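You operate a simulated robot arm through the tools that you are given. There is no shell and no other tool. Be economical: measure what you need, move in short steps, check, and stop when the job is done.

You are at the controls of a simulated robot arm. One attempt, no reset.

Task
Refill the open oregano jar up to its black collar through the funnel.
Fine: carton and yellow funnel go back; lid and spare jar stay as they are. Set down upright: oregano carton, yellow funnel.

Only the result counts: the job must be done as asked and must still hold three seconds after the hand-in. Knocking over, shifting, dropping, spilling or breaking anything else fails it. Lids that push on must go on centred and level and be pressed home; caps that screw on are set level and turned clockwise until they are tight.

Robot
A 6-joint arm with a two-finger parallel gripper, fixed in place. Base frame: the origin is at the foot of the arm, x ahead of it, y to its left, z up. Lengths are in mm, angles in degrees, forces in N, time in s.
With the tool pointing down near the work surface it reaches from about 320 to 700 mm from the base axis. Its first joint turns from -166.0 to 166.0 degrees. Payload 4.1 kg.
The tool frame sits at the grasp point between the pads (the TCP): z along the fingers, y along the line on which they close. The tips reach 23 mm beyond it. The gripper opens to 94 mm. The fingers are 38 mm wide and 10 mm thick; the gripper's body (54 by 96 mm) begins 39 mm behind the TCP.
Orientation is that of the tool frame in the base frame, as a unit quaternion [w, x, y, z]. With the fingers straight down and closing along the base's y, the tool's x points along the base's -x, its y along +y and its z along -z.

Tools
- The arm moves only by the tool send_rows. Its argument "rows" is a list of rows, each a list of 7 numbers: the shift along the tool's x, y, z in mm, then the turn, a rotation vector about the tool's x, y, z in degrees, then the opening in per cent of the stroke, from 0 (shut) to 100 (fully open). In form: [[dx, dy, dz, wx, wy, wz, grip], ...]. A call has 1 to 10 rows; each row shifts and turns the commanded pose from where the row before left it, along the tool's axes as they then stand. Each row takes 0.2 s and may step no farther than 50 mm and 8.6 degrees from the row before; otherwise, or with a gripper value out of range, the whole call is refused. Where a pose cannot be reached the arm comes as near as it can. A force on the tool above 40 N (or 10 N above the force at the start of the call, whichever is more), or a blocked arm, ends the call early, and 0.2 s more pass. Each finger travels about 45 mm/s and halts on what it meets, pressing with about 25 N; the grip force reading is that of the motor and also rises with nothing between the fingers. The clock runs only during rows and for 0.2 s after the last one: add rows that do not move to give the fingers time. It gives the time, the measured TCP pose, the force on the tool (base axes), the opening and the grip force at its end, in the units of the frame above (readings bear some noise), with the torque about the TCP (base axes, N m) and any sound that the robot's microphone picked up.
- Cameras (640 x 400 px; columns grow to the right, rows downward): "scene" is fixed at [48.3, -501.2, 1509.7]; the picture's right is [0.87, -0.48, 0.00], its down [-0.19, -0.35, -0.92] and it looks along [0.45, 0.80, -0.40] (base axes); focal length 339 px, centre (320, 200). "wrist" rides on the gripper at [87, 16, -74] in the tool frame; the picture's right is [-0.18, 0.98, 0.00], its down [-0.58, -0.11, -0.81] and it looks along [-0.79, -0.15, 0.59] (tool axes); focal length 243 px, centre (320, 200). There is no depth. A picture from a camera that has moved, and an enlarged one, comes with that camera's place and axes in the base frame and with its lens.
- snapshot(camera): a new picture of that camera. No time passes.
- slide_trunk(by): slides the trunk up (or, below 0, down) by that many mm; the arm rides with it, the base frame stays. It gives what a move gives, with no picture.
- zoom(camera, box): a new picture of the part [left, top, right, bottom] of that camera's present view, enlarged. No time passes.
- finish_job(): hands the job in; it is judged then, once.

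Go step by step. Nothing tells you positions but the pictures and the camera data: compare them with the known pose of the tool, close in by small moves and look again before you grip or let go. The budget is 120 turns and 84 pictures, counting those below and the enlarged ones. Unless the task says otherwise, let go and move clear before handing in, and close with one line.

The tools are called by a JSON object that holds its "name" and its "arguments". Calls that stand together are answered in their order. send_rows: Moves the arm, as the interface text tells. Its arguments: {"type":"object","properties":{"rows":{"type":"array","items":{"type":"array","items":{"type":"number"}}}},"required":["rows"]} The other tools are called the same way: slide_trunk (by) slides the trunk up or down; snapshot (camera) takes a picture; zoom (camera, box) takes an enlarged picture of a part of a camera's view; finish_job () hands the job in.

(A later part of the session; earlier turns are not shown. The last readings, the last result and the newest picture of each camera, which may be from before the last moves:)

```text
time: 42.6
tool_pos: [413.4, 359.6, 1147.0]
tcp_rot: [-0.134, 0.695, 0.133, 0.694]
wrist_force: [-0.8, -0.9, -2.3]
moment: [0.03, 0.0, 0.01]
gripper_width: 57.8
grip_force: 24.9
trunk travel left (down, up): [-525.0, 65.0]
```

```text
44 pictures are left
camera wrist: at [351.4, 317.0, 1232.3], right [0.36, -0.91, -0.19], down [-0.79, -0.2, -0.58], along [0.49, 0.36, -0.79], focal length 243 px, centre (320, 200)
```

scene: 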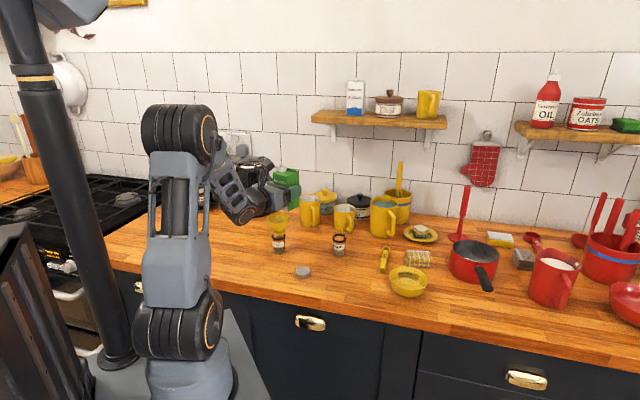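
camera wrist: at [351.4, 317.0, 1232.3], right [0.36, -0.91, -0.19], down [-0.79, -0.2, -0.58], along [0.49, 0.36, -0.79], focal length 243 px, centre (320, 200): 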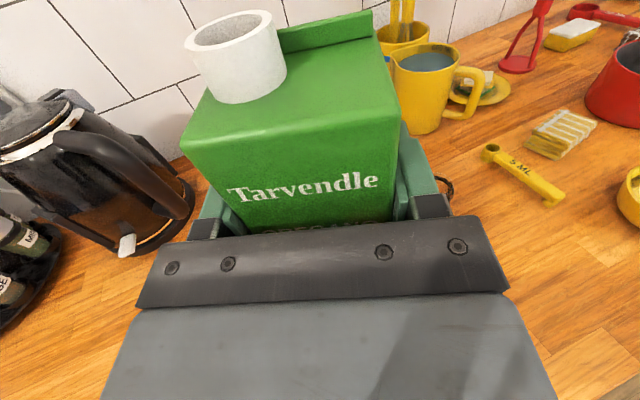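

Next I'll roll the carton left by 40°, then lower to pouring height.

{"name": "send_rows", "arguments": {"rows": [[0, 0, 0, 0, 0, -8, 45], [0, 0, 0, 0, 0, -8, 45], [0, 0, 0, 0, 0, -8, 45], [0, 0, 0, 0, 0, -8, 45], [0, 0, 0, 0, 0, -8, 45], [-19, -16, 0, 0, 0, 0, 45], [-18, -15, 0, 0, 0, 0, 45], [0, 0, 0, 0, 0, 0, 45]]}}

{"name": "zoom", "arguments": {"camera": "scene", "box": [200, 140, 360, 260]}}

{"name": "snapshot", "arguments": {"camera": "wrist"}}

```text
time: 44.4
tool_pos: [411.1, 358.2, 1099.7]
tcp_rot: [0.111, 0.608, 0.363, 0.698]
wrist_force: [-1.0, 0.4, -2.4]
moment: [-0.04, 0.0, -0.01]
gripper_width: 57.9
grip_force: 24.5
trunk travel left (down, up): [-525.0, 65.0]
```

```text
3.33 times, centred on (280, 200) of scene
camera zoom: at [48.3, -501.2, 1509.7], right [0.87, -0.48, 0.0], down [-0.19, -0.35, -0.92], along [0.45, 0.8, -0.4], focal length 1129 px, centre (453, 200)
```

zoom: 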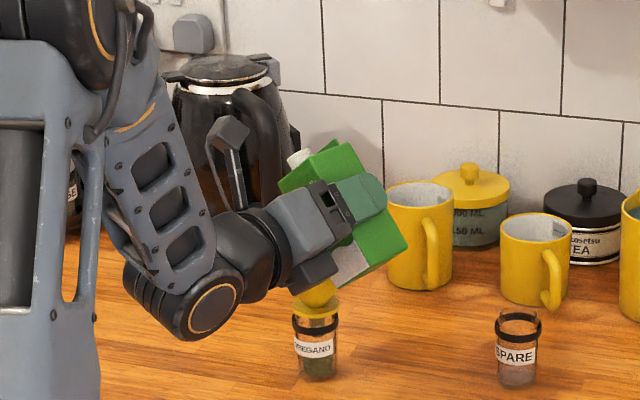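

```text
42 pictures are left
camera wrist: at [326.8, 370.5, 1175.5], right [0.32, -0.81, 0.49], down [-0.64, -0.57, -0.51], along [0.69, -0.15, -0.7], focal length 243 px, centre (320, 200)
```

wrist: 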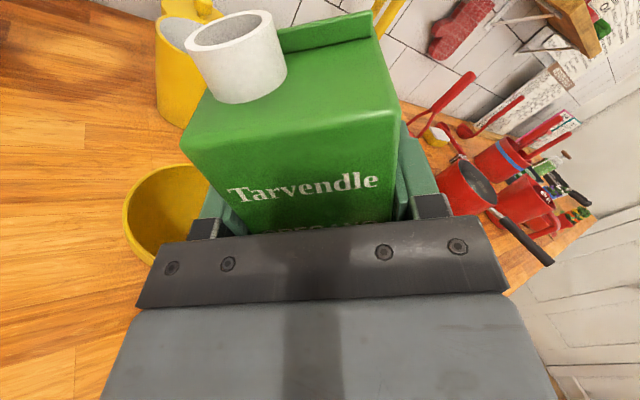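

Everything is clear of the funnel. I'll continue rolling to 70° and look.

{"name": "send_rows", "arguments": {"rows": [[0, 0, 0, 0, 0, -7.5, 45], [0, 0, 0, 0, 0, -7.5, 45], [0, 0, 0, 0, 0, -7.5, 45], [0, 0, 0, 0, 0, -7.5, 45], [0, 0, 0, 0, 0, 0, 45]]}}

{"name": "snapshot", "arguments": {"camera": "wrist"}}

{"name": "zoom", "arguments": {"camera": "scene", "box": [240, 170, 320, 250]}}

```text
time: 45.6
tool_pos: [410.6, 358.7, 1099.0]
tcp_rot: [0.288, 0.493, 0.508, 0.645]
wrist_force: [0.1, 0.3, -1.5]
moment: [0.02, -0.01, -0.04]
gripper_width: 57.7
grip_force: 24.9
trunk travel left (down, up): [-525.0, 65.0]
```

```text
41 pictures are left
camera wrist: at [315.4, 401.3, 1143.5], right [0.19, -0.47, 0.86], down [-0.56, -0.77, -0.3], along [0.81, -0.42, -0.41], focal length 243 px, centre (320, 200)
```

wrist: 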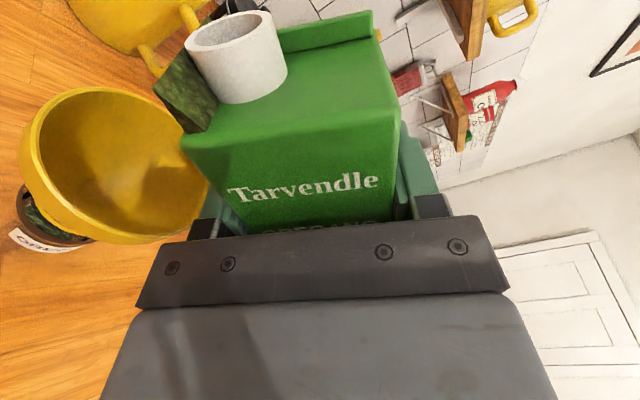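

```text
5.00 times, centred on (280, 210) of scene
camera zoom: at [48.3, -501.2, 1509.7], right [0.87, -0.48, 0.0], down [-0.19, -0.35, -0.92], along [0.45, 0.8, -0.4], focal length 1694 px, centre (520, 150)
```

zoom: 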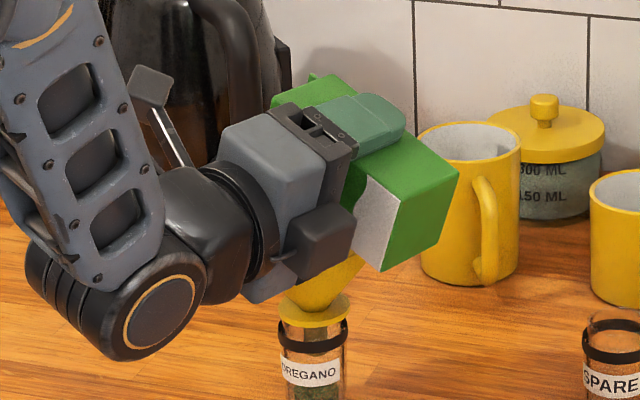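

Material is already flowing at 70°. I'll check right away where it lands, since no time passes while I look.

{"name": "zoom", "arguments": {"camera": "wrist", "box": [0, 0, 320, 260]}}

{"name": "zoom", "arguments": {"camera": "scene", "box": [255, 210, 305, 260]}}

```text
1.54 times, centred on (160, 130) of wrist
camera zoom: at [315.4, 401.3, 1143.5], right [0.19, -0.47, 0.86], down [-0.56, -0.77, -0.3], along [0.81, -0.42, -0.41], focal length 373 px, centre (566, 308)
```

zoom: 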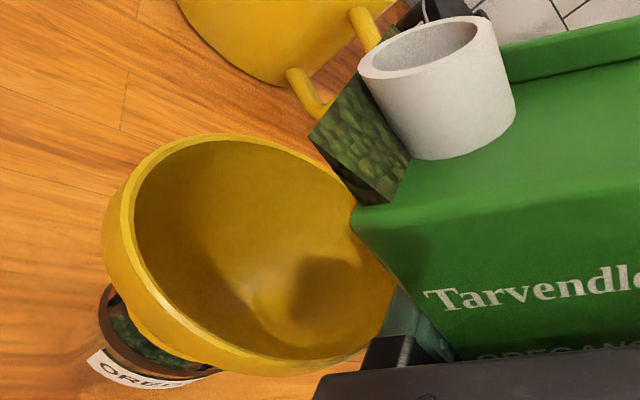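

```text
8.00 times, centred on (280, 235) of scene
camera zoom: at [48.3, -501.2, 1509.7], right [0.87, -0.48, 0.0], down [-0.19, -0.35, -0.92], along [0.45, 0.8, -0.4], focal length 2710 px, centre (640, -80)
```

zoom: 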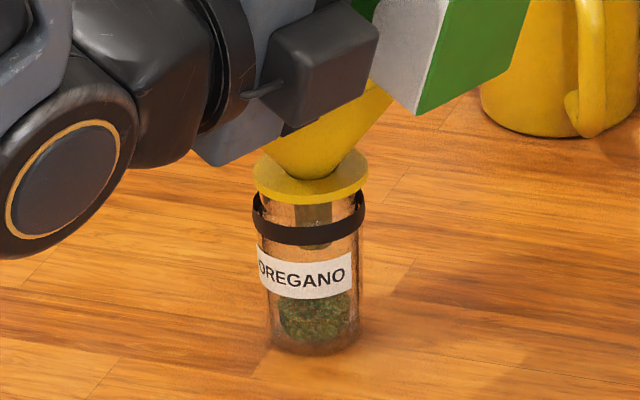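

A green patch shows at the spout but the jar level has not changed and nothing shows below yet. I'll hold for a moment and compare.

{"name": "send_rows", "arguments": {"rows": [[0, 0, 0, 0, 0, 0, 45]]}}

{"name": "zoom", "arguments": {"camera": "wrist", "box": [0, 0, 320, 260]}}

```text
time: 46.0
tool_pos: [411.7, 358.0, 1099.7]
tcp_rot: [0.288, 0.494, 0.508, 0.644]
wrist_force: [0.1, 0.5, -2.4]
moment: [0.02, -0.04, 0.01]
gripper_width: 57.9
grip_force: 25.0
trunk travel left (down, up): [-525.0, 65.0]
```

```text
1.54 times, centred on (160, 130) of wrist
camera zoom: at [315.4, 401.3, 1143.7], right [0.19, -0.47, 0.86], down [-0.56, -0.77, -0.3], along [0.81, -0.42, -0.41], focal length 373 px, centre (566, 308)
```

zoom: 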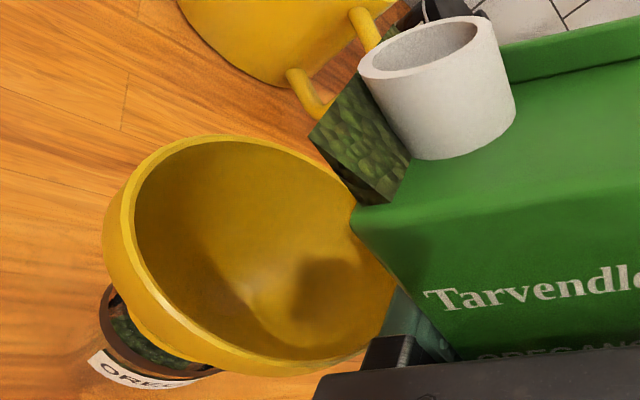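

It is static: just the carton's contents showing through the wall, not a stream. I'll tilt on to 82° in small steps.

{"name": "send_rows", "arguments": {"rows": [[0, 0, 0, 0, 0, -4, 45], [0, 0, 0, 0, 0, -4, 45], [0, 0, 0, 0, 0, -4, 45], [0, 0, 0, 0, 0, 0, 45]]}}

{"name": "zoom", "arguments": {"camera": "wrist", "box": [0, 0, 320, 260]}}

{"name": "zoom", "arguments": {"camera": "scene", "box": [265, 225, 295, 260]}}

```text
time: 47.0
tool_pos: [411.7, 356.0, 1097.7]
tcp_rot: [0.354, 0.438, 0.556, 0.611]
wrist_force: [-0.5, 0.0, -1.5]
moment: [-0.02, 0.03, -0.03]
gripper_width: 57.7
grip_force: 25.4
trunk travel left (down, up): [-525.0, 65.0]
```

```text
1.54 times, centred on (160, 130) of wrist
camera zoom: at [312.5, 407.7, 1126.3], right [0.12, -0.3, 0.95], down [-0.54, -0.82, -0.19], along [0.83, -0.49, -0.26], focal length 373 px, centre (566, 308)
```

zoom: 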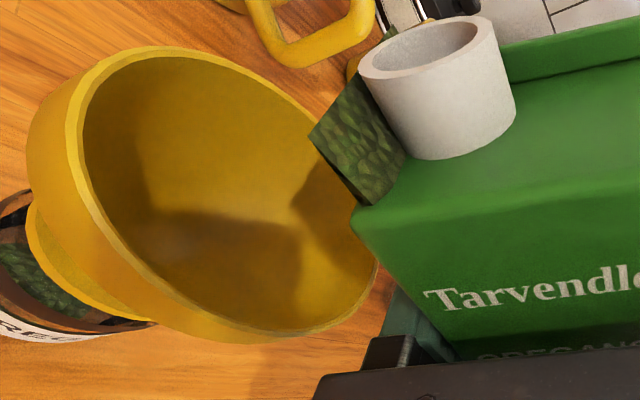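

```text
11.43 times, centred on (280, 242) of scene
camera zoom: at [48.3, -501.2, 1509.7], right [0.87, -0.48, 0.0], down [-0.19, -0.35, -0.92], along [0.45, 0.8, -0.4], focal length 3871 px, centre (777, -286)
```

zoom: 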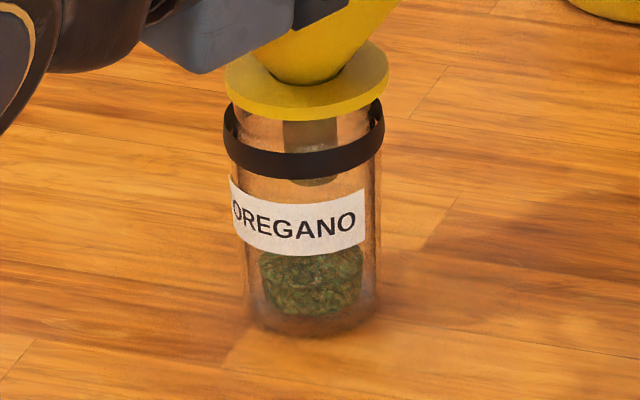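

No flow yet. I'll tilt to 92°.

{"name": "send_rows", "arguments": {"rows": [[0, 0, 0, 0, 0, -4, 45], [0, 0, 0, 0, 0, -3, 45], [0, 0, 0, 0, 0, -3, 45], [0, 0, 0, 0, 0, 0, 45]]}}

{"name": "snapshot", "arguments": {"camera": "wrist"}}

{"name": "zoom", "arguments": {"camera": "scene", "box": [265, 225, 295, 260]}}

```text
time: 48.0
tool_pos: [412.1, 358.0, 1098.9]
tcp_rot: [0.406, 0.387, 0.593, 0.578]
wrist_force: [-0.2, -0.7, -2.5]
moment: [-0.02, -0.01, 0.03]
gripper_width: 57.8
grip_force: 25.0
trunk travel left (down, up): [-525.0, 65.0]
```

```text
34 pictures are left
camera wrist: at [312.0, 411.5, 1111.4], right [0.06, -0.14, 0.99], down [-0.53, -0.84, -0.09], along [0.84, -0.52, -0.12], focal length 243 px, centre (320, 200)
```

wrist: 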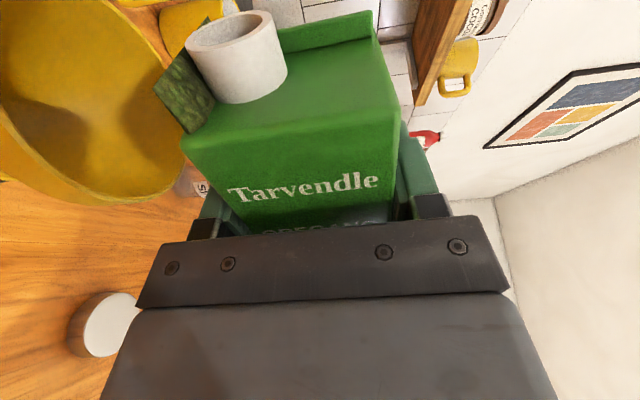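

```text
11.43 times, centred on (280, 242) of scene
camera zoom: at [48.3, -501.2, 1509.7], right [0.87, -0.48, 0.0], down [-0.19, -0.35, -0.92], along [0.45, 0.8, -0.4], focal length 3871 px, centre (777, -286)
```

zoom: 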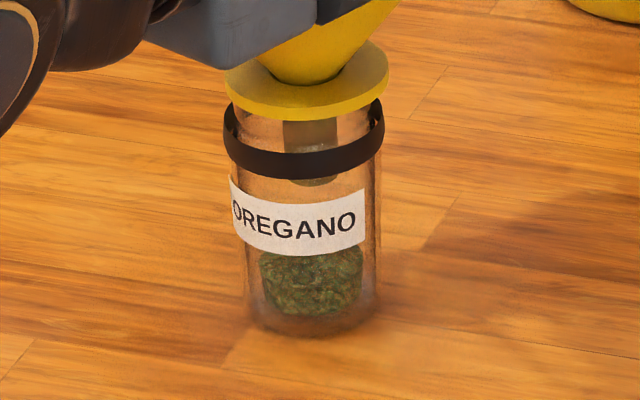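

Still no flow at 92°, so I'll tilt to 102°.

{"name": "send_rows", "arguments": {"rows": [[0, 0, 0, 0, 0, -3, 45], [0, 0, 0, 0, 0, -3, 45], [0, 0, 0, 0, 0, -4, 45], [0, 0, 0, 0, 0, 0, 45]]}}

{"name": "zoom", "arguments": {"camera": "scene", "box": [265, 225, 295, 260]}}

```text
time: 49.0
tool_pos: [413.1, 359.1, 1099.5]
tcp_rot: [0.455, 0.334, 0.624, 0.541]
wrist_force: [-0.3, 0.1, -2.2]
moment: [0.01, 0.0, -0.01]
gripper_width: 57.7
grip_force: 24.6
trunk travel left (down, up): [-525.0, 65.0]
```

```text
11.43 times, centred on (280, 242) of scene
camera zoom: at [48.3, -501.2, 1509.7], right [0.87, -0.48, 0.0], down [-0.19, -0.35, -0.92], along [0.45, 0.8, -0.4], focal length 3871 px, centre (777, -286)
```

zoom: 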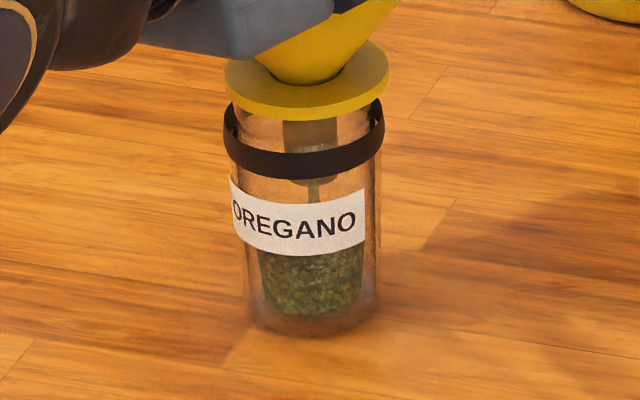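

The flow has started: a thin stream shows below the stem. I'll check in the wrist view that it all lands in the funnel.

{"name": "snapshot", "arguments": {"camera": "wrist"}}

```text
31 pictures are left
camera wrist: at [311.3, 412.6, 1096.5], right [-0.01, 0.02, 1.0], down [-0.53, -0.85, 0.01], along [0.85, -0.53, 0.02], focal length 243 px, centre (320, 200)
```

wrist: 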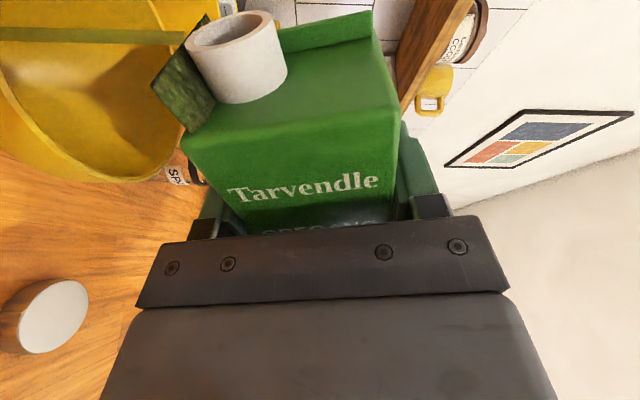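

The stream falls inside the funnel, within about 9 mm of its centre. I'll hold briefly and measure the fill rate.

{"name": "send_rows", "arguments": {"rows": [[0, 0, 0, 0, 0, 0, 45], [0, 0, 0, 0, 0, 0, 45]]}}

{"name": "zoom", "arguments": {"camera": "scene", "box": [265, 225, 295, 260]}}

```text
time: 49.6
tool_pos: [411.9, 358.5, 1099.6]
tcp_rot: [0.454, 0.335, 0.624, 0.541]
wrist_force: [-0.5, 0.4, -1.8]
moment: [-0.01, 0.03, -0.02]
gripper_width: 58.1
grip_force: 25.1
trunk travel left (down, up): [-525.0, 65.0]
```

```text
11.43 times, centred on (280, 242) of scene
camera zoom: at [48.3, -501.2, 1509.7], right [0.87, -0.48, 0.0], down [-0.19, -0.35, -0.92], along [0.45, 0.8, -0.4], focal length 3871 px, centre (777, -286)
```

zoom: 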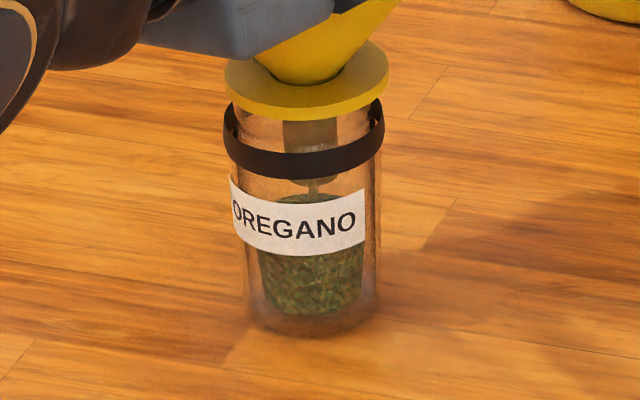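

It's filling quickly: the level is at z≈935 and the collar spans about 962–970. I'll ease back a few degrees to slow the flow and re-measure.

{"name": "send_rows", "arguments": {"rows": [[0, 0, 0, 0, 0, 4, 45]]}}

{"name": "zoom", "arguments": {"camera": "scene", "box": [265, 225, 295, 260]}}

```text
time: 50.0
tool_pos: [412.5, 358.0, 1099.2]
tcp_rot: [0.435, 0.356, 0.612, 0.557]
wrist_force: [0.3, 0.5, -1.9]
moment: [-0.03, -0.01, 0.02]
gripper_width: 57.9
grip_force: 24.7
trunk travel left (down, up): [-525.0, 65.0]
```

```text
11.43 times, centred on (280, 242) of scene
camera zoom: at [48.3, -501.2, 1509.7], right [0.87, -0.48, 0.0], down [-0.19, -0.35, -0.92], along [0.45, 0.8, -0.4], focal length 3871 px, centre (777, -286)
```

zoom: 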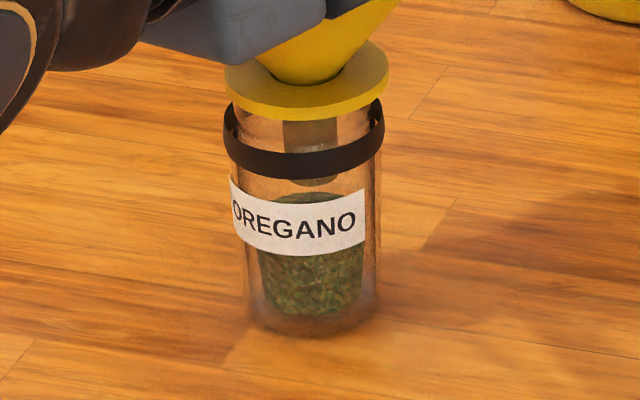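

At 98° the flow stops, so I have good control. I'll give a short pulse at 102° and return.

{"name": "send_rows", "arguments": {"rows": [[0, 0, 0, 0, 0, -4, 45], [0, 0, 0, 0, 0, 0, 45], [0, 0, 0, 0, 0, 0, 45], [0, 0, 0, 0, 0, 4, 45], [0, 0, 0, 0, 0, 0, 45]]}}

{"name": "zoom", "arguments": {"camera": "scene", "box": [265, 225, 295, 260]}}

```text
time: 51.2
tool_pos: [413.4, 358.8, 1099.7]
tcp_rot: [0.435, 0.356, 0.611, 0.558]
wrist_force: [1.3, -0.3, -1.2]
moment: [-0.02, -0.02, 0.01]
gripper_width: 57.9
grip_force: 25.1
trunk travel left (down, up): [-525.0, 65.0]
```

```text
11.43 times, centred on (280, 242) of scene
camera zoom: at [48.3, -501.2, 1509.7], right [0.87, -0.48, 0.0], down [-0.19, -0.35, -0.92], along [0.45, 0.8, -0.4], focal length 3871 px, centre (777, -286)
```

zoom: 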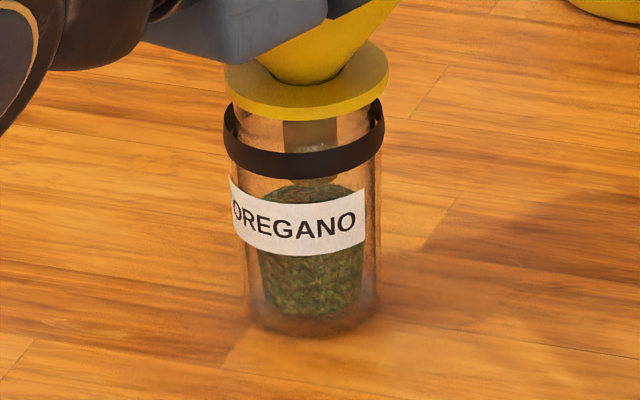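

That pulse added about 3.4 mm, so the level is near 939. I'll pour longer at 102°.

{"name": "send_rows", "arguments": {"rows": [[0, 0, 0, 0, 0, -4, 45], [0, 0, 0, 0, 0, 0, 45], [0, 0, 0, 0, 0, 0, 45], [0, 0, 0, 0, 0, 0, 45], [0, 0, 0, 0, 0, 0, 45], [0, 0, 0, 0, 0, 0, 45], [0, 0, 0, 0, 0, 0, 45], [0, 0, 0, 0, 0, 4, 45], [0, 0, 0, 0, 0, 0, 45]]}}

{"name": "zoom", "arguments": {"camera": "scene", "box": [265, 225, 295, 260]}}

```text
time: 53.2
tool_pos: [411.9, 358.3, 1100.0]
tcp_rot: [0.435, 0.355, 0.612, 0.557]
wrist_force: [-0.9, -0.3, -1.9]
moment: [0.01, 0.0, 0.02]
gripper_width: 57.8
grip_force: 24.8
trunk travel left (down, up): [-525.0, 65.0]
```

```text
11.43 times, centred on (280, 242) of scene
camera zoom: at [48.3, -501.2, 1509.7], right [0.87, -0.48, 0.0], down [-0.19, -0.35, -0.92], along [0.45, 0.8, -0.4], focal length 3871 px, centre (777, -286)
```

zoom: 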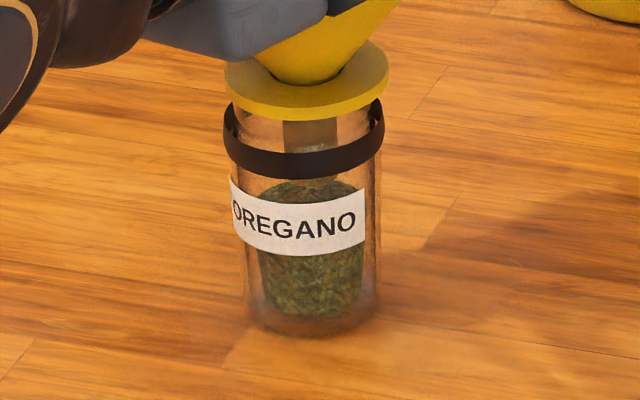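

The level barely rose because the flow self-limits at that angle. I'll go to 107°.

{"name": "send_rows", "arguments": {"rows": [[0, 0, 0, 0, 0, -5, 45], [0, 0, 0, 0, 0, -4, 45], [0, 0, 0, 0, 0, 0, 45], [0, 0, 0, 0, 0, 0, 45], [0, 0, 0, 0, 0, 5, 45], [0, 0, 0, 0, 0, 0, 45]]}}

{"name": "zoom", "arguments": {"camera": "scene", "box": [265, 225, 295, 260]}}

```text
time: 54.6
tool_pos: [411.1, 358.2, 1098.9]
tcp_rot: [0.455, 0.334, 0.623, 0.541]
wrist_force: [-0.1, -0.9, -1.5]
moment: [0.0, -0.01, 0.0]
gripper_width: 57.9
grip_force: 24.3
trunk travel left (down, up): [-525.0, 65.0]
```

```text
11.43 times, centred on (280, 242) of scene
camera zoom: at [48.3, -501.2, 1509.7], right [0.87, -0.48, 0.0], down [-0.19, -0.35, -0.92], along [0.45, 0.8, -0.4], focal length 3871 px, centre (777, -286)
```

zoom: 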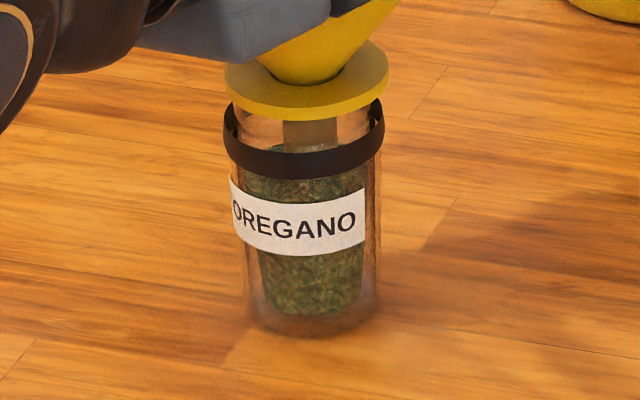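

The level jumped up close to the collar. I'll zoom in tightly to judge it.

{"name": "zoom", "arguments": {"camera": "scene", "box": [273, 231, 291, 249]}}

```text
16.00 times, centred on (282, 240) of scene
camera zoom: at [48.3, -501.2, 1509.7], right [0.87, -0.48, 0.0], down [-0.19, -0.35, -0.92], along [0.45, 0.8, -0.4], focal length 5420 px, centre (928, -440)
```

zoom: 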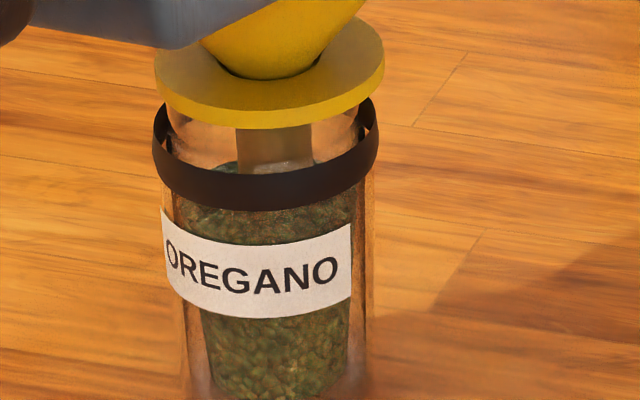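

The level is about 950 and the collar's lower edge about 961, so roughly 11 mm more is needed. I'll give a shorter pulse.

{"name": "send_rows", "arguments": {"rows": [[0, 0, 0, 0, 0, -5, 45], [0, 0, 0, 0, 0, 0, 45], [0, 0, 0, 0, 0, 5, 45], [0, 0, 0, 0, 0, 0, 45], [0, 0, 0, 0, 0, 0, 45]]}}

{"name": "zoom", "arguments": {"camera": "scene", "box": [273, 231, 291, 249]}}

```text
time: 55.8
tool_pos: [411.9, 356.2, 1098.8]
tcp_rot: [0.454, 0.335, 0.624, 0.541]
wrist_force: [-0.7, 0.1, -1.2]
moment: [0.03, -0.02, 0.01]
gripper_width: 57.7
grip_force: 25.1
trunk travel left (down, up): [-525.0, 65.0]
```

```text
16.00 times, centred on (282, 240) of scene
camera zoom: at [48.3, -501.2, 1509.7], right [0.87, -0.48, 0.0], down [-0.19, -0.35, -0.92], along [0.45, 0.8, -0.4], focal length 5420 px, centre (928, -440)
```

zoom: 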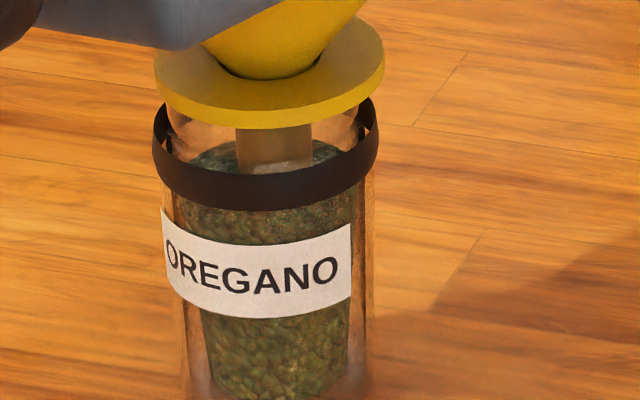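

The level is now about 955, roughly 7 mm to go. Another pulse, slightly longer.

{"name": "send_rows", "arguments": {"rows": [[0, 0, 0, 0, 0, -5, 45], [0, 0, 0, 0, 0, 0, 45], [0, 0, 0, 0, 0, 5, 45], [0, 0, 0, 0, 0, 0, 45], [0, 0, 0, 0, 0, 0, 45]]}}

{"name": "zoom", "arguments": {"camera": "scene", "box": [273, 231, 291, 249]}}

```text
time: 57.0
tool_pos: [413.3, 356.2, 1099.7]
tcp_rot: [0.454, 0.334, 0.624, 0.541]
wrist_force: [-0.4, -0.9, -1.6]
moment: [-0.03, 0.01, -0.01]
gripper_width: 57.9
grip_force: 25.0
trunk travel left (down, up): [-525.0, 65.0]
```

```text
16.00 times, centred on (282, 240) of scene
camera zoom: at [48.3, -501.2, 1509.7], right [0.87, -0.48, 0.0], down [-0.19, -0.35, -0.92], along [0.45, 0.8, -0.4], focal length 5420 px, centre (928, -440)
```

zoom: 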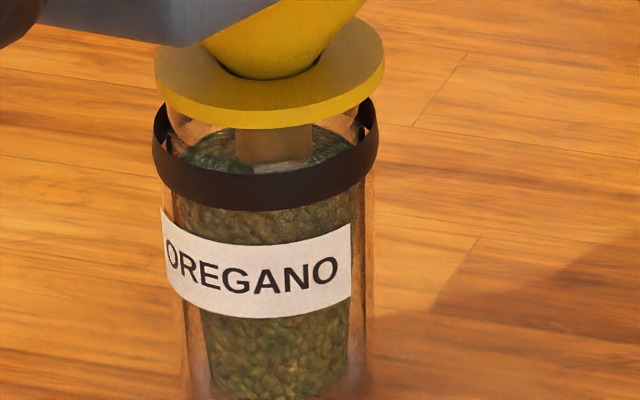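

The level is about 959, right at the collar's lower edge. One last tiny pulse will bring it just into the collar.

{"name": "send_rows", "arguments": {"rows": [[0, 0, 0, 0, 0, -5, 45], [0, 0, 0, 0, 0, 5, 45], [0, 0, 0, 0, 0, 0, 45], [0, 0, 0, 0, 0, 0, 45]]}}

{"name": "zoom", "arguments": {"camera": "scene", "box": [273, 231, 291, 249]}}

```text
time: 58.0
tool_pos: [411.0, 356.8, 1099.0]
tcp_rot: [0.454, 0.334, 0.624, 0.541]
wrist_force: [0.6, -0.1, -1.4]
moment: [0.0, 0.03, 0.02]
gripper_width: 58.0
grip_force: 24.4
trunk travel left (down, up): [-525.0, 65.0]
```

```text
16.00 times, centred on (282, 240) of scene
camera zoom: at [48.3, -501.2, 1509.7], right [0.87, -0.48, 0.0], down [-0.19, -0.35, -0.92], along [0.45, 0.8, -0.4], focal length 5420 px, centre (928, -440)
```

zoom: 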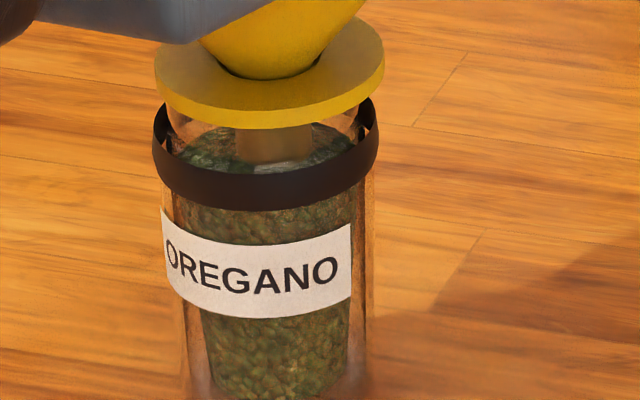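

That rose only slightly, to about 960. One more standard pulse should put it about 963, inside the collar band.

{"name": "send_rows", "arguments": {"rows": [[0, 0, 0, 0, 0, -5, 45], [0, 0, 0, 0, 0, 0, 45], [0, 0, 0, 0, 0, 5, 45], [0, 0, 0, 0, 0, 5, 45], [0, 0, 0, 0, 0, 5, 45], [0, 0, 0, 0, 0, 0, 45]]}}

{"name": "zoom", "arguments": {"camera": "scene", "box": [273, 231, 291, 249]}}

```text
time: 59.4
tool_pos: [412.4, 356.4, 1099.4]
tcp_rot: [0.405, 0.387, 0.592, 0.579]
wrist_force: [0.8, -0.1, -1.5]
moment: [0.0, 0.0, 0.02]
gripper_width: 57.7
grip_force: 25.0
trunk travel left (down, up): [-525.0, 65.0]
```

```text
16.00 times, centred on (282, 240) of scene
camera zoom: at [48.3, -501.2, 1509.7], right [0.87, -0.48, 0.0], down [-0.19, -0.35, -0.92], along [0.45, 0.8, -0.4], focal length 5420 px, centre (928, -440)
```

zoom: 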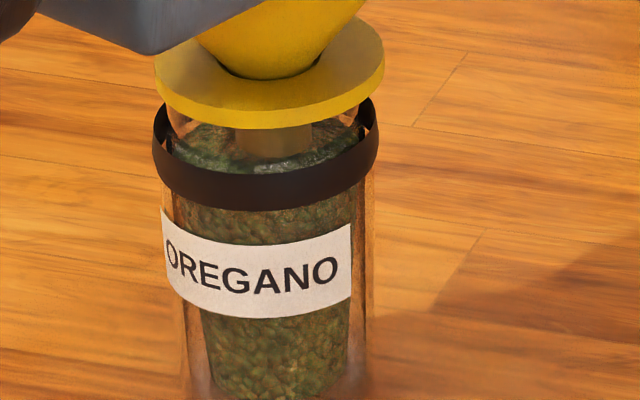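

The fill is in the collar band and the carton is back at 92°, with no flow. I'll raise it and roll it upright.

{"name": "send_rows", "arguments": {"rows": [[-0.8, 24, 0, 0, 0, 0, 45], [-0.9, 24.3, 0, 0, 0, 0, 45], [0, 0, 0, 0, 0, 8, 45], [0, 0, 0, 0, 0, 8, 45], [0, 0, 0, 0, 0, 8, 45], [0, 0, 0, 0, 0, 8, 45], [0, 0, 0, 0, 0, 8, 45], [0, 0, 0, 0, 0, 8, 45], [0, 0, 0, 0, 0, 8, 45], [0, 0, 0, 0, 0, 8, 45]]}}

{"name": "send_rows", "arguments": {"rows": [[0, 0, 0, 0, 0, 8, 45], [0, 0, 0, 0, 0, 8, 45], [0, 0, 0, 0, 0, 8, 45], [0, 0, 0, 0, 0, 4, 45], [0, 0, 0, 0, 0, 0, 45]]}}

{"name": "send_rows", "arguments": {"rows": [[0, -38.8, -3.1, 0, 0, 0, 45], [0, -38.8, -3.1, 0, 0, 0, 45], [0, -38.8, -3.1, 0, 0, 0, 45], [0, 0, 0, 7.6, 0, 0, 45], [0, 0, 0, 7.7, 0, 0, 45], [0, 0, 0, 7.7, 0, 0, 45], [0, -36.7, 12.3, 0, 0, 0, 45], [0, -36.7, 12.3, 0, 0, 0, 45], [0, -36.7, 12.3, 0, 0, 0, 45], [0, 0, 0, 0, 0, 0, 45]]}}

{"name": "snapshot", "arguments": {"camera": "wrist"}}

{"name": "zoom", "arguments": {"camera": "scene", "box": [200, 140, 340, 270]}}

```text
time: 61.6
tool_pos: [412.5, 357.7, 1149.1]
tcp_rot: [0.036, 0.643, 0.296, 0.705]
wrist_force: [0.0, -0.1, -1.9]
moment: [0.0, 0.03, 0.0]
gripper_width: 57.5
grip_force: 24.6
trunk travel left (down, up): [-525.0, 65.0]
```

```text
time: 62.8
tool_pos: [414.2, 357.4, 1147.9]
tcp_rot: [-0.136, 0.695, 0.133, 0.693]
wrist_force: [0.2, 0.0, -1.8]
moment: [-0.02, 0.0, -0.01]
gripper_width: 57.8
grip_force: 25.3
trunk travel left (down, up): [-525.0, 65.0]
```

```text
time: 65.0
tool_pos: [311.3, 567.0, 1147.4]
tcp_rot: [-0.271, 0.655, 0.269, 0.653]
wrist_force: [-1.1, -0.1, -1.4]
moment: [0.01, 0.03, -0.01]
gripper_width: 57.8
grip_force: 25.0
trunk travel left (down, up): [-525.0, 65.0]
```

```text
20 pictures are left
camera wrist: at [270.4, 503.5, 1232.7], right [0.69, -0.7, -0.19], down [-0.65, -0.49, -0.58], along [0.31, 0.52, -0.79], focal length 243 px, centre (320, 200)
```

wrist: 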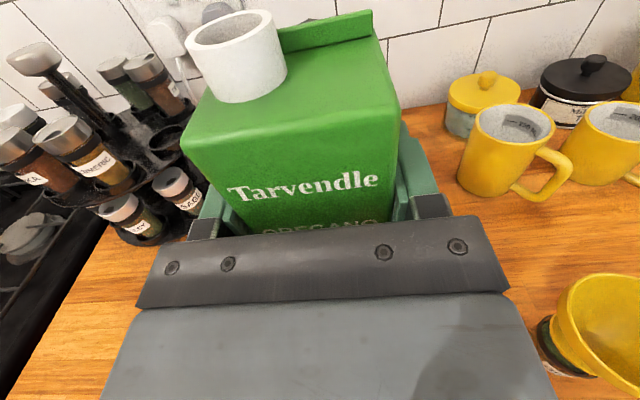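

```text
3.08 times, centred on (270, 205) of scene
camera zoom: at [48.3, -501.2, 1509.7], right [0.87, -0.48, 0.0], down [-0.19, -0.35, -0.92], along [0.45, 0.8, -0.4], focal length 1042 px, centre (474, 185)
```

zoom: 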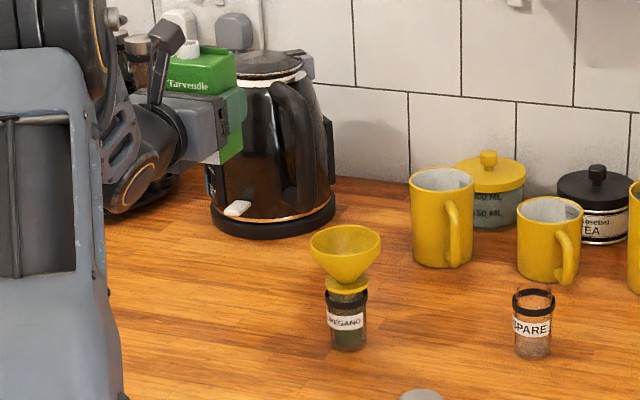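

Nothing was spilled and the carton is back above its spot. I'll lower it, slowing near the counter.

{"name": "send_rows", "arguments": {"rows": [[-40, 0, 0, 0, 0, 0, 45], [-40, 0, 0, 0, 0, 0, 45], [-40, 0, 0, 0, 0, 0, 45], [-30, 0, 0, 0, 0, 0, 45], [-20, 0, 0, 0, 0, 0, 45], [-6, 0, 0, 0, 0, 0, 45], [0, 0, 0, 0, 0, 0, 45]]}}

{"name": "send_rows", "arguments": {"rows": [[-2, 0, 0, 0, 0, 0, 45], [-1.5, 0, 0, 0, 0, 0, 45], [0, 0, 0, 0, 0, 0, 45]]}}

{"name": "zoom", "arguments": {"camera": "scene", "box": [200, 170, 290, 260]}}

```text
time: 66.6
tool_pos: [306.5, 566.9, 973.8]
tcp_rot: [-0.272, 0.654, 0.269, 0.653]
wrist_force: [0.3, -0.5, -1.7]
moment: [-0.02, -0.02, 0.02]
gripper_width: 58.1
grip_force: 25.3
trunk travel left (down, up): [-525.0, 65.0]
```

```text
time: 67.4
tool_pos: [308.4, 568.4, 969.6]
tcp_rot: [-0.27, 0.655, 0.268, 0.653]
wrist_force: [0.4, 0.2, -0.8]
moment: [0.0, 0.01, 0.04]
gripper_width: 57.9
grip_force: 25.4
trunk travel left (down, up): [-525.0, 65.0]
```

```text
4.44 times, centred on (245, 215) of scene
camera zoom: at [48.3, -501.2, 1509.7], right [0.87, -0.48, 0.0], down [-0.19, -0.35, -0.92], along [0.45, 0.8, -0.4], focal length 1506 px, centre (653, 133)
```

zoom: 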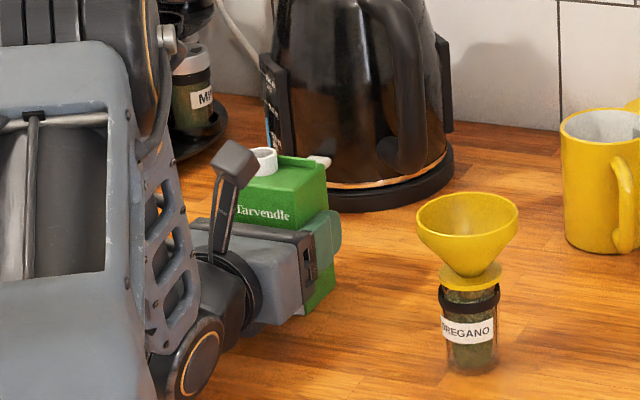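

I'm at near contact and will nudge down until the force shows support.

{"name": "send_rows", "arguments": {"rows": [[-0.6, 0, 0, 0, 0, 0, 45], [0, 0, 0, 0, 0, 0, 45]]}}

{"name": "send_rows", "arguments": {"rows": [[-0.4, 0, 0, 0, 0, 0, 45], [0, 0, 0, 0, 0, 0, 45]]}}

```text
time: 68.0
tool_pos: [307.2, 567.4, 968.1]
tcp_rot: [-0.27, 0.654, 0.268, 0.653]
wrist_force: [-0.6, -0.1, 0.9]
moment: [-0.06, 0.02, -0.02]
gripper_width: 57.5
grip_force: 25.3
trunk travel left (down, up): [-525.0, 65.0]
```

```text
time: 68.6
tool_pos: [309.0, 566.9, 968.6]
tcp_rot: [-0.27, 0.655, 0.268, 0.653]
wrist_force: [-0.6, -0.2, -1.1]
moment: [-0.03, 0.03, -0.04]
gripper_width: 57.9
grip_force: 25.2
trunk travel left (down, up): [-525.0, 65.0]
```

The carton is at its original height within half a millimetre. I'll open and back straight out.

{"name": "send_rows", "arguments": {"rows": [[0, 0, 0, 0, 0, 0, 66], [0, 0, 0, 0, 0, 0, 80], [0, 0, 0, 0, 0, 0, 98], [0, 0, 0, 0, 0, 0, 98], [0, 0, -15, 0, 0, 0, 98], [0, 0, -25, 0, 0, 0, 98], [0, 0, -35, 0, 0, 0, 98], [0, 0, 0, 0, 0, 0, 98]]}}

{"name": "snapshot", "arguments": {"camera": "wrist"}}

```text
time: 70.4
tool_pos: [254.3, 513.6, 967.6]
tcp_rot: [-0.271, 0.654, 0.269, 0.653]
wrist_force: [-0.7, -0.1, 0.1]
moment: [0.0, 0.02, 0.01]
gripper_width: 92.0
grip_force: 0.0
trunk travel left (down, up): [-525.0, 65.0]
```

```text
17 pictures are left
camera wrist: at [213.6, 450.5, 1052.4], right [0.69, -0.7, -0.19], down [-0.65, -0.49, -0.58], along [0.31, 0.52, -0.79], focal length 243 px, centre (320, 200)
```

wrist: 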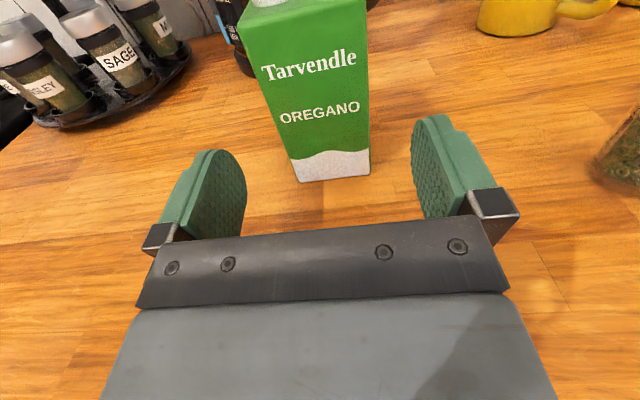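

The carton stands upright in its place. I'll rise and reverse the wrist choreography back to tool-down.

{"name": "send_rows", "arguments": {"rows": [[39, 0, 0, 0, 0, 0, 98], [39, 0, 0, 0, 0, 0, 98], [39, 0, 0, 0, 0, 0, 98], [39, 0, 0, 0, 0, 0, 98], [39, 0, 0, 0, 0, 0, 98], [0, 0, 0, 0, 0, 0, 98]]}}

{"name": "send_rows", "arguments": {"rows": [[0, 0, 0, -8, 0, 0, 98], [0, 0, 0, -8, 0, 0, 98], [0, 0, 0, -8, 0, 0, 98], [0, 0, 0, -8, 0, 0, 98], [0, 0, 0, -8, 0, 0, 98], [0, 0, 0, -8, 0, 0, 98], [0, 0, 0, -8, 0, 0, 98], [0, 0, 0, -8, 0, 0, 98], [0, 0, 0, -8, 0, 0, 98], [0, 0, 0, 0, 0, 5, 98]]}}

{"name": "send_rows", "arguments": {"rows": [[0, 0, 0, 0, 0, 8.5, 98], [0, 0, 0, 0, 0, 8.5, 98], [0, 0, 0, 0, 0, 8.5, 98], [0, 0, 0, 0, 0, 8.5, 98], [0, 0, 0, 0, 0, 8.5, 98], [0, 0, 0, 0, 0, 8.5, 98], [0, 0, 0, 0, 0, 8.5, 98], [0, 0, 0, 0, 0, 8.5, 98], [0, 0, 0, 0, 0, 8.5, 98], [0, 0, 0, 0, 0, 8.5, 98]]}}

{"name": "send_rows", "arguments": {"rows": [[0, 0, 0, -8.2, 0, 0, 98], [0, 0, 0, -8.2, 0, 0, 98], [0, 0, 0, -8.2, 0, 0, 98], [0, 0, 0, -8.2, 0, 0, 98], [0, 0, 0, -8.2, 0, 0, 98], [0, 0, 0, -8.2, 0, 0, 98], [0, 0, 0, -8.2, 0, 0, 98], [0, 0, 0, -8.2, 0, 0, 98], [0, 0, 0, -8.2, 0, 0, 98], [0, 0, 0, -8.2, 0, 0, 98]]}}

{"name": "send_rows", "arguments": {"rows": [[0, 0, 0, -8, 0, 0, 98], [0, 0, 0, 0, 0, 7.9, 98], [0, 0, 0, 0, 0, 7.9, 98], [0, 0, 0, 0, 0, 7.9, 98], [0, 0, 0, 0, 0, 7.9, 98], [0, 0, 0, 0, 0, 7.9, 98], [0, 0, 0, 0, 0, 7.9, 98], [0, 0, 0, 0, 0, 7.9, 98], [0, 0, 0, 0, 0, 7.7, 98], [0, 0, 0, 0, 0, 0, 98]]}}

```text
time: 71.8
tool_pos: [254.9, 513.3, 1164.0]
tcp_rot: [-0.271, 0.655, 0.268, 0.653]
wrist_force: [0.9, 0.0, -0.2]
moment: [0.02, 0.01, 0.03]
gripper_width: 92.3
grip_force: 0.2
trunk travel left (down, up): [-525.0, 65.0]
```

```text
time: 74.0
tool_pos: [255.3, 512.5, 1162.6]
tcp_rot: [0.136, 0.68, -0.198, 0.693]
wrist_force: [-0.8, 0.0, 0.5]
moment: [0.0, 0.03, -0.01]
gripper_width: 92.3
grip_force: 0.1
trunk travel left (down, up): [-525.0, 65.0]
```

```text
time: 76.2
tool_pos: [255.5, 513.7, 1162.7]
tcp_rot: [0.369, -0.369, 0.605, -0.602]
wrist_force: [0.7, -0.4, -0.6]
moment: [0.03, 0.0, 0.0]
gripper_width: 92.0
grip_force: 0.1
trunk travel left (down, up): [-525.0, 65.0]
```

```text
time: 78.4
tool_pos: [256.1, 513.5, 1161.8]
tcp_rot: [0.035, -0.519, 0.852, -0.057]
wrist_force: [0.1, 0.9, 0.1]
moment: [0.0, 0.03, 0.02]
gripper_width: 91.8
grip_force: 0.1
trunk travel left (down, up): [-525.0, 65.0]
```

```text
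time: 80.6
tool_pos: [255.3, 513.3, 1162.7]
tcp_rot: [-0.002, 0.003, 1.0, 0.001]
wrist_force: [0.3, -0.2, -0.1]
moment: [-0.03, 0.0, 0.01]
gripper_width: 92.0
grip_force: 0.1
trunk travel left (down, up): [-525.0, 65.0]
```

Back to tool-down. I'll move above the funnel.

{"name": "send_rows", "arguments": {"rows": [[-28, -22, 0, 0, 0, 0, 98], [-28, -22, 0, 0, 0, 0, 98], [-28, -22, 0, 0, 0, 0, 98], [-28, -22, 0, 0, 0, 0, 98], [-28, -22, 0, 0, 0, 0, 98], [0, 0, 45, 0, 0, 0, 98], [0, 0, 45, 0, 0, 0, 98], [0, 0, 0, 0, 0, 0, 98]]}}

{"name": "snapshot", "arguments": {"camera": "wrist"}}

```text
time: 82.4
tool_pos: [398.2, 403.7, 1071.2]
tcp_rot: [-0.002, 0.002, 1.0, 0.001]
wrist_force: [1.2, 0.7, 0.4]
moment: [0.0, -0.03, -0.03]
gripper_width: 92.3
grip_force: 0.0
trunk travel left (down, up): [-525.0, 65.0]
```

```text
16 pictures are left
camera wrist: at [312.0, 421.7, 1145.1], right [0.19, 0.98, 0.0], down [0.58, -0.11, 0.8], along [0.79, -0.15, -0.59], focal length 243 px, centre (320, 200)
```

wrist: 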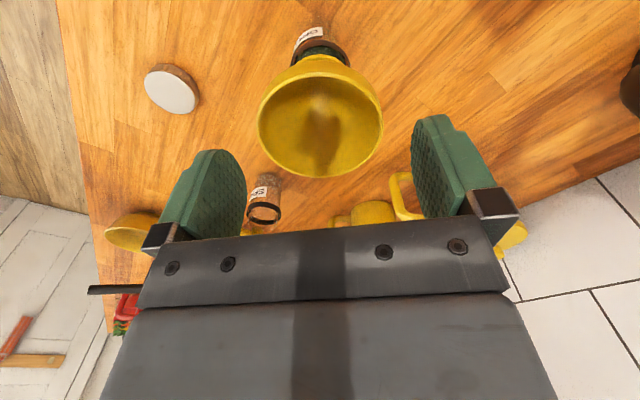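

The rim is centred between the pads. I'll descend 52 mm and grip as before.

{"name": "send_rows", "arguments": {"rows": [[0, -0.7, 26, 0, 0, 0, 98], [0, 0, 26, 0, 0, 0, 98], [0, 0, 0, 0, 0, 0, 90], [0, 0, 0, 0, 0, 0, 82], [0, 0, 0, 0, 0, 0, 78], [0, 0, 0, 0, 0, 0, 75], [0, 0, 0, 0, 0, 0, 72], [0, 0, 0, 0, 0, 0, 60], [0, 0, 0, 0, 0, 0, 60]]}}

{"name": "zoom", "arguments": {"camera": "scene", "box": [255, 200, 305, 260]}}

```text
time: 84.4
tool_pos: [396.3, 402.7, 1021.5]
tcp_rot: [-0.002, 0.001, 1.0, 0.001]
wrist_force: [-0.3, -0.3, 0.5]
moment: [-0.02, 0.01, 0.0]
gripper_width: 70.4
grip_force: 24.7
trunk travel left (down, up): [-525.0, 65.0]
```

```text
6.67 times, centred on (280, 230) of scene
camera zoom: at [48.3, -501.2, 1509.7], right [0.87, -0.48, 0.0], down [-0.19, -0.35, -0.92], along [0.45, 0.8, -0.4], focal length 2258 px, centre (587, 0)
```

zoom: 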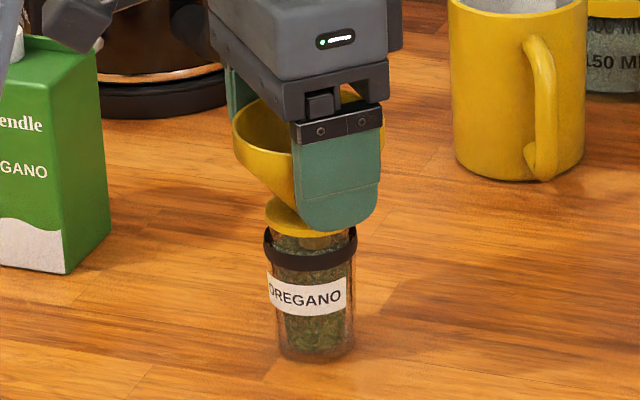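

The funnel is gripped again. I'll lift slowly and check the fill level.

{"name": "send_rows", "arguments": {"rows": [[0, 0, -5, 0, 0, 0, 60], [0, 0, -10, 0, 0, 0, 60], [0, 0, -15, 0, 0, 0, 60], [0, 0, -20, 0, 0, 0, 60], [0, 0, -30, 0, 0, 0, 60], [0, 0, 0, 0, 0, 0, 60]]}}

{"name": "zoom", "arguments": {"camera": "scene", "box": [268, 225, 293, 250]}}

{"name": "zoom", "arguments": {"camera": "scene", "box": [250, 190, 310, 260]}}

```text
time: 85.8
tool_pos: [395.1, 402.4, 1102.2]
tcp_rot: [-0.002, 0.002, 1.0, 0.0]
wrist_force: [0.5, 1.1, -1.2]
moment: [0.0, 0.0, 0.0]
gripper_width: 70.5
grip_force: 25.8
trunk travel left (down, up): [-525.0, 65.0]
```

```text
16.00 times, centred on (280, 238) of scene
camera zoom: at [48.3, -501.2, 1509.7], right [0.87, -0.48, 0.0], down [-0.19, -0.35, -0.92], along [0.45, 0.8, -0.4], focal length 5420 px, centre (952, -400)
```

zoom: 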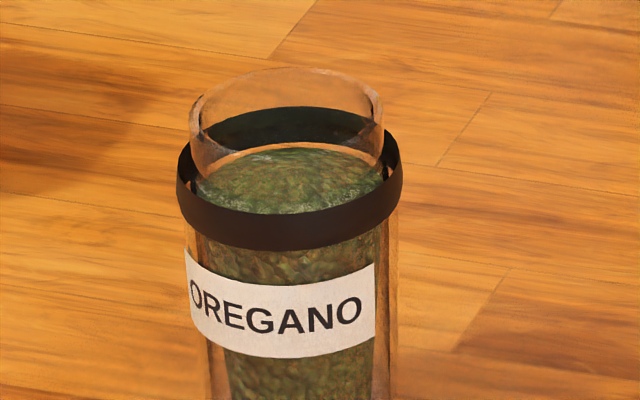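

```text
5.71 times, centred on (280, 225) of scene
camera zoom: at [48.3, -501.2, 1509.7], right [0.87, -0.48, 0.0], down [-0.19, -0.35, -0.92], along [0.45, 0.8, -0.4], focal length 1936 px, centre (549, 57)
```

zoom: 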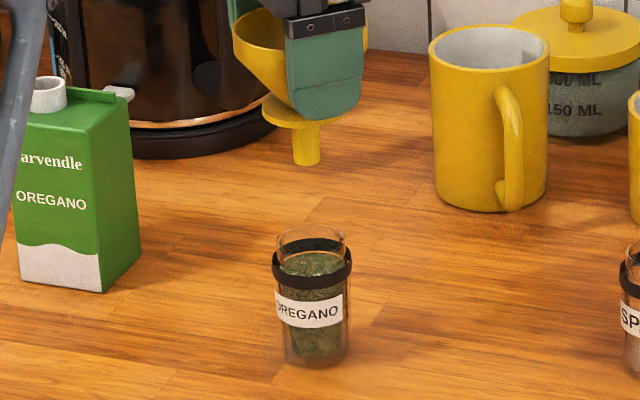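

The level sits right at the collar's lower edge, as wanted. I'll carry the funnel back above the spare jar.

{"name": "send_rows", "arguments": {"rows": [[-32.4, -21.2, 0, 0, 0, 0, 60], [-32.4, -21.2, 0, 0, 0, 0, 60], [-32.4, -21.2, 0, 0, 0, 0, 60], [-32.4, -21.2, 0, 0, 0, 0, 60], [-32.4, -21.2, 0, 0, 0, 0, 60], [0, 0, 20, 0, 0, 0, 60], [0, 0, 20, 0, 0, 0, 60], [0, 0, 0, 0, 0, 0, 60], [0, 0, 0, 0, 0, 0, 60]]}}

{"name": "zoom", "arguments": {"camera": "wrist", "box": [220, 0, 460, 220]}}

{"name": "zoom", "arguments": {"camera": "scene", "box": [310, 200, 370, 265]}}

```text
time: 87.8
tool_pos: [556.2, 296.2, 1060.2]
tcp_rot: [-0.002, 0.001, 1.0, 0.0]
wrist_force: [-0.2, 0.8, -0.6]
moment: [0.01, 0.0, 0.0]
gripper_width: 70.6
grip_force: 24.4
trunk travel left (down, up): [-525.0, 65.0]
```

```text
1.82 times, centred on (340, 110) of wrist
camera zoom: at [470.9, 313.5, 1133.8], right [0.19, 0.98, 0.0], down [0.58, -0.11, 0.8], along [0.79, -0.15, -0.59], focal length 441 px, centre (284, 364)
```

zoom: 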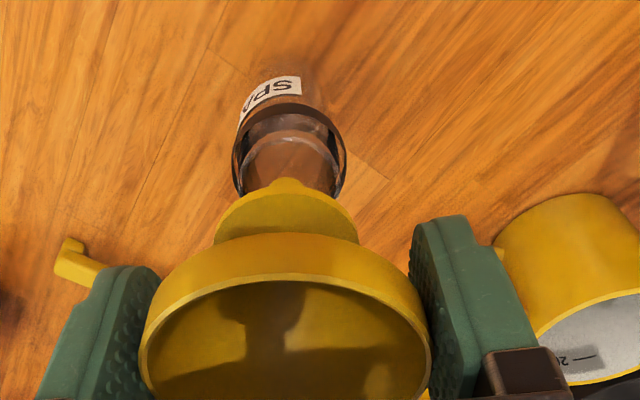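

```text
6.15 times, centred on (340, 232) of scene
camera zoom: at [48.3, -501.2, 1509.7], right [0.87, -0.48, 0.0], down [-0.19, -0.35, -0.92], along [0.45, 0.8, -0.4], focal length 2085 px, centre (197, 0)
```

zoom: 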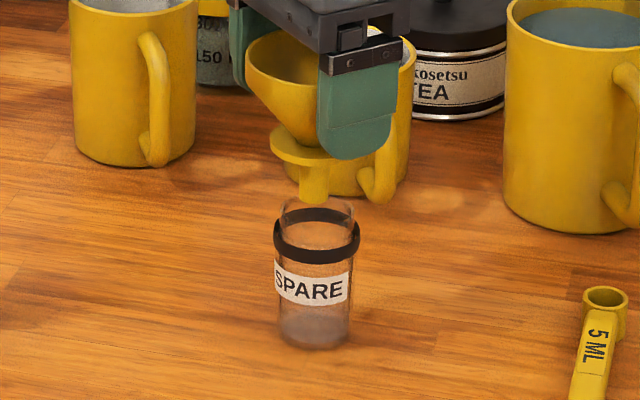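

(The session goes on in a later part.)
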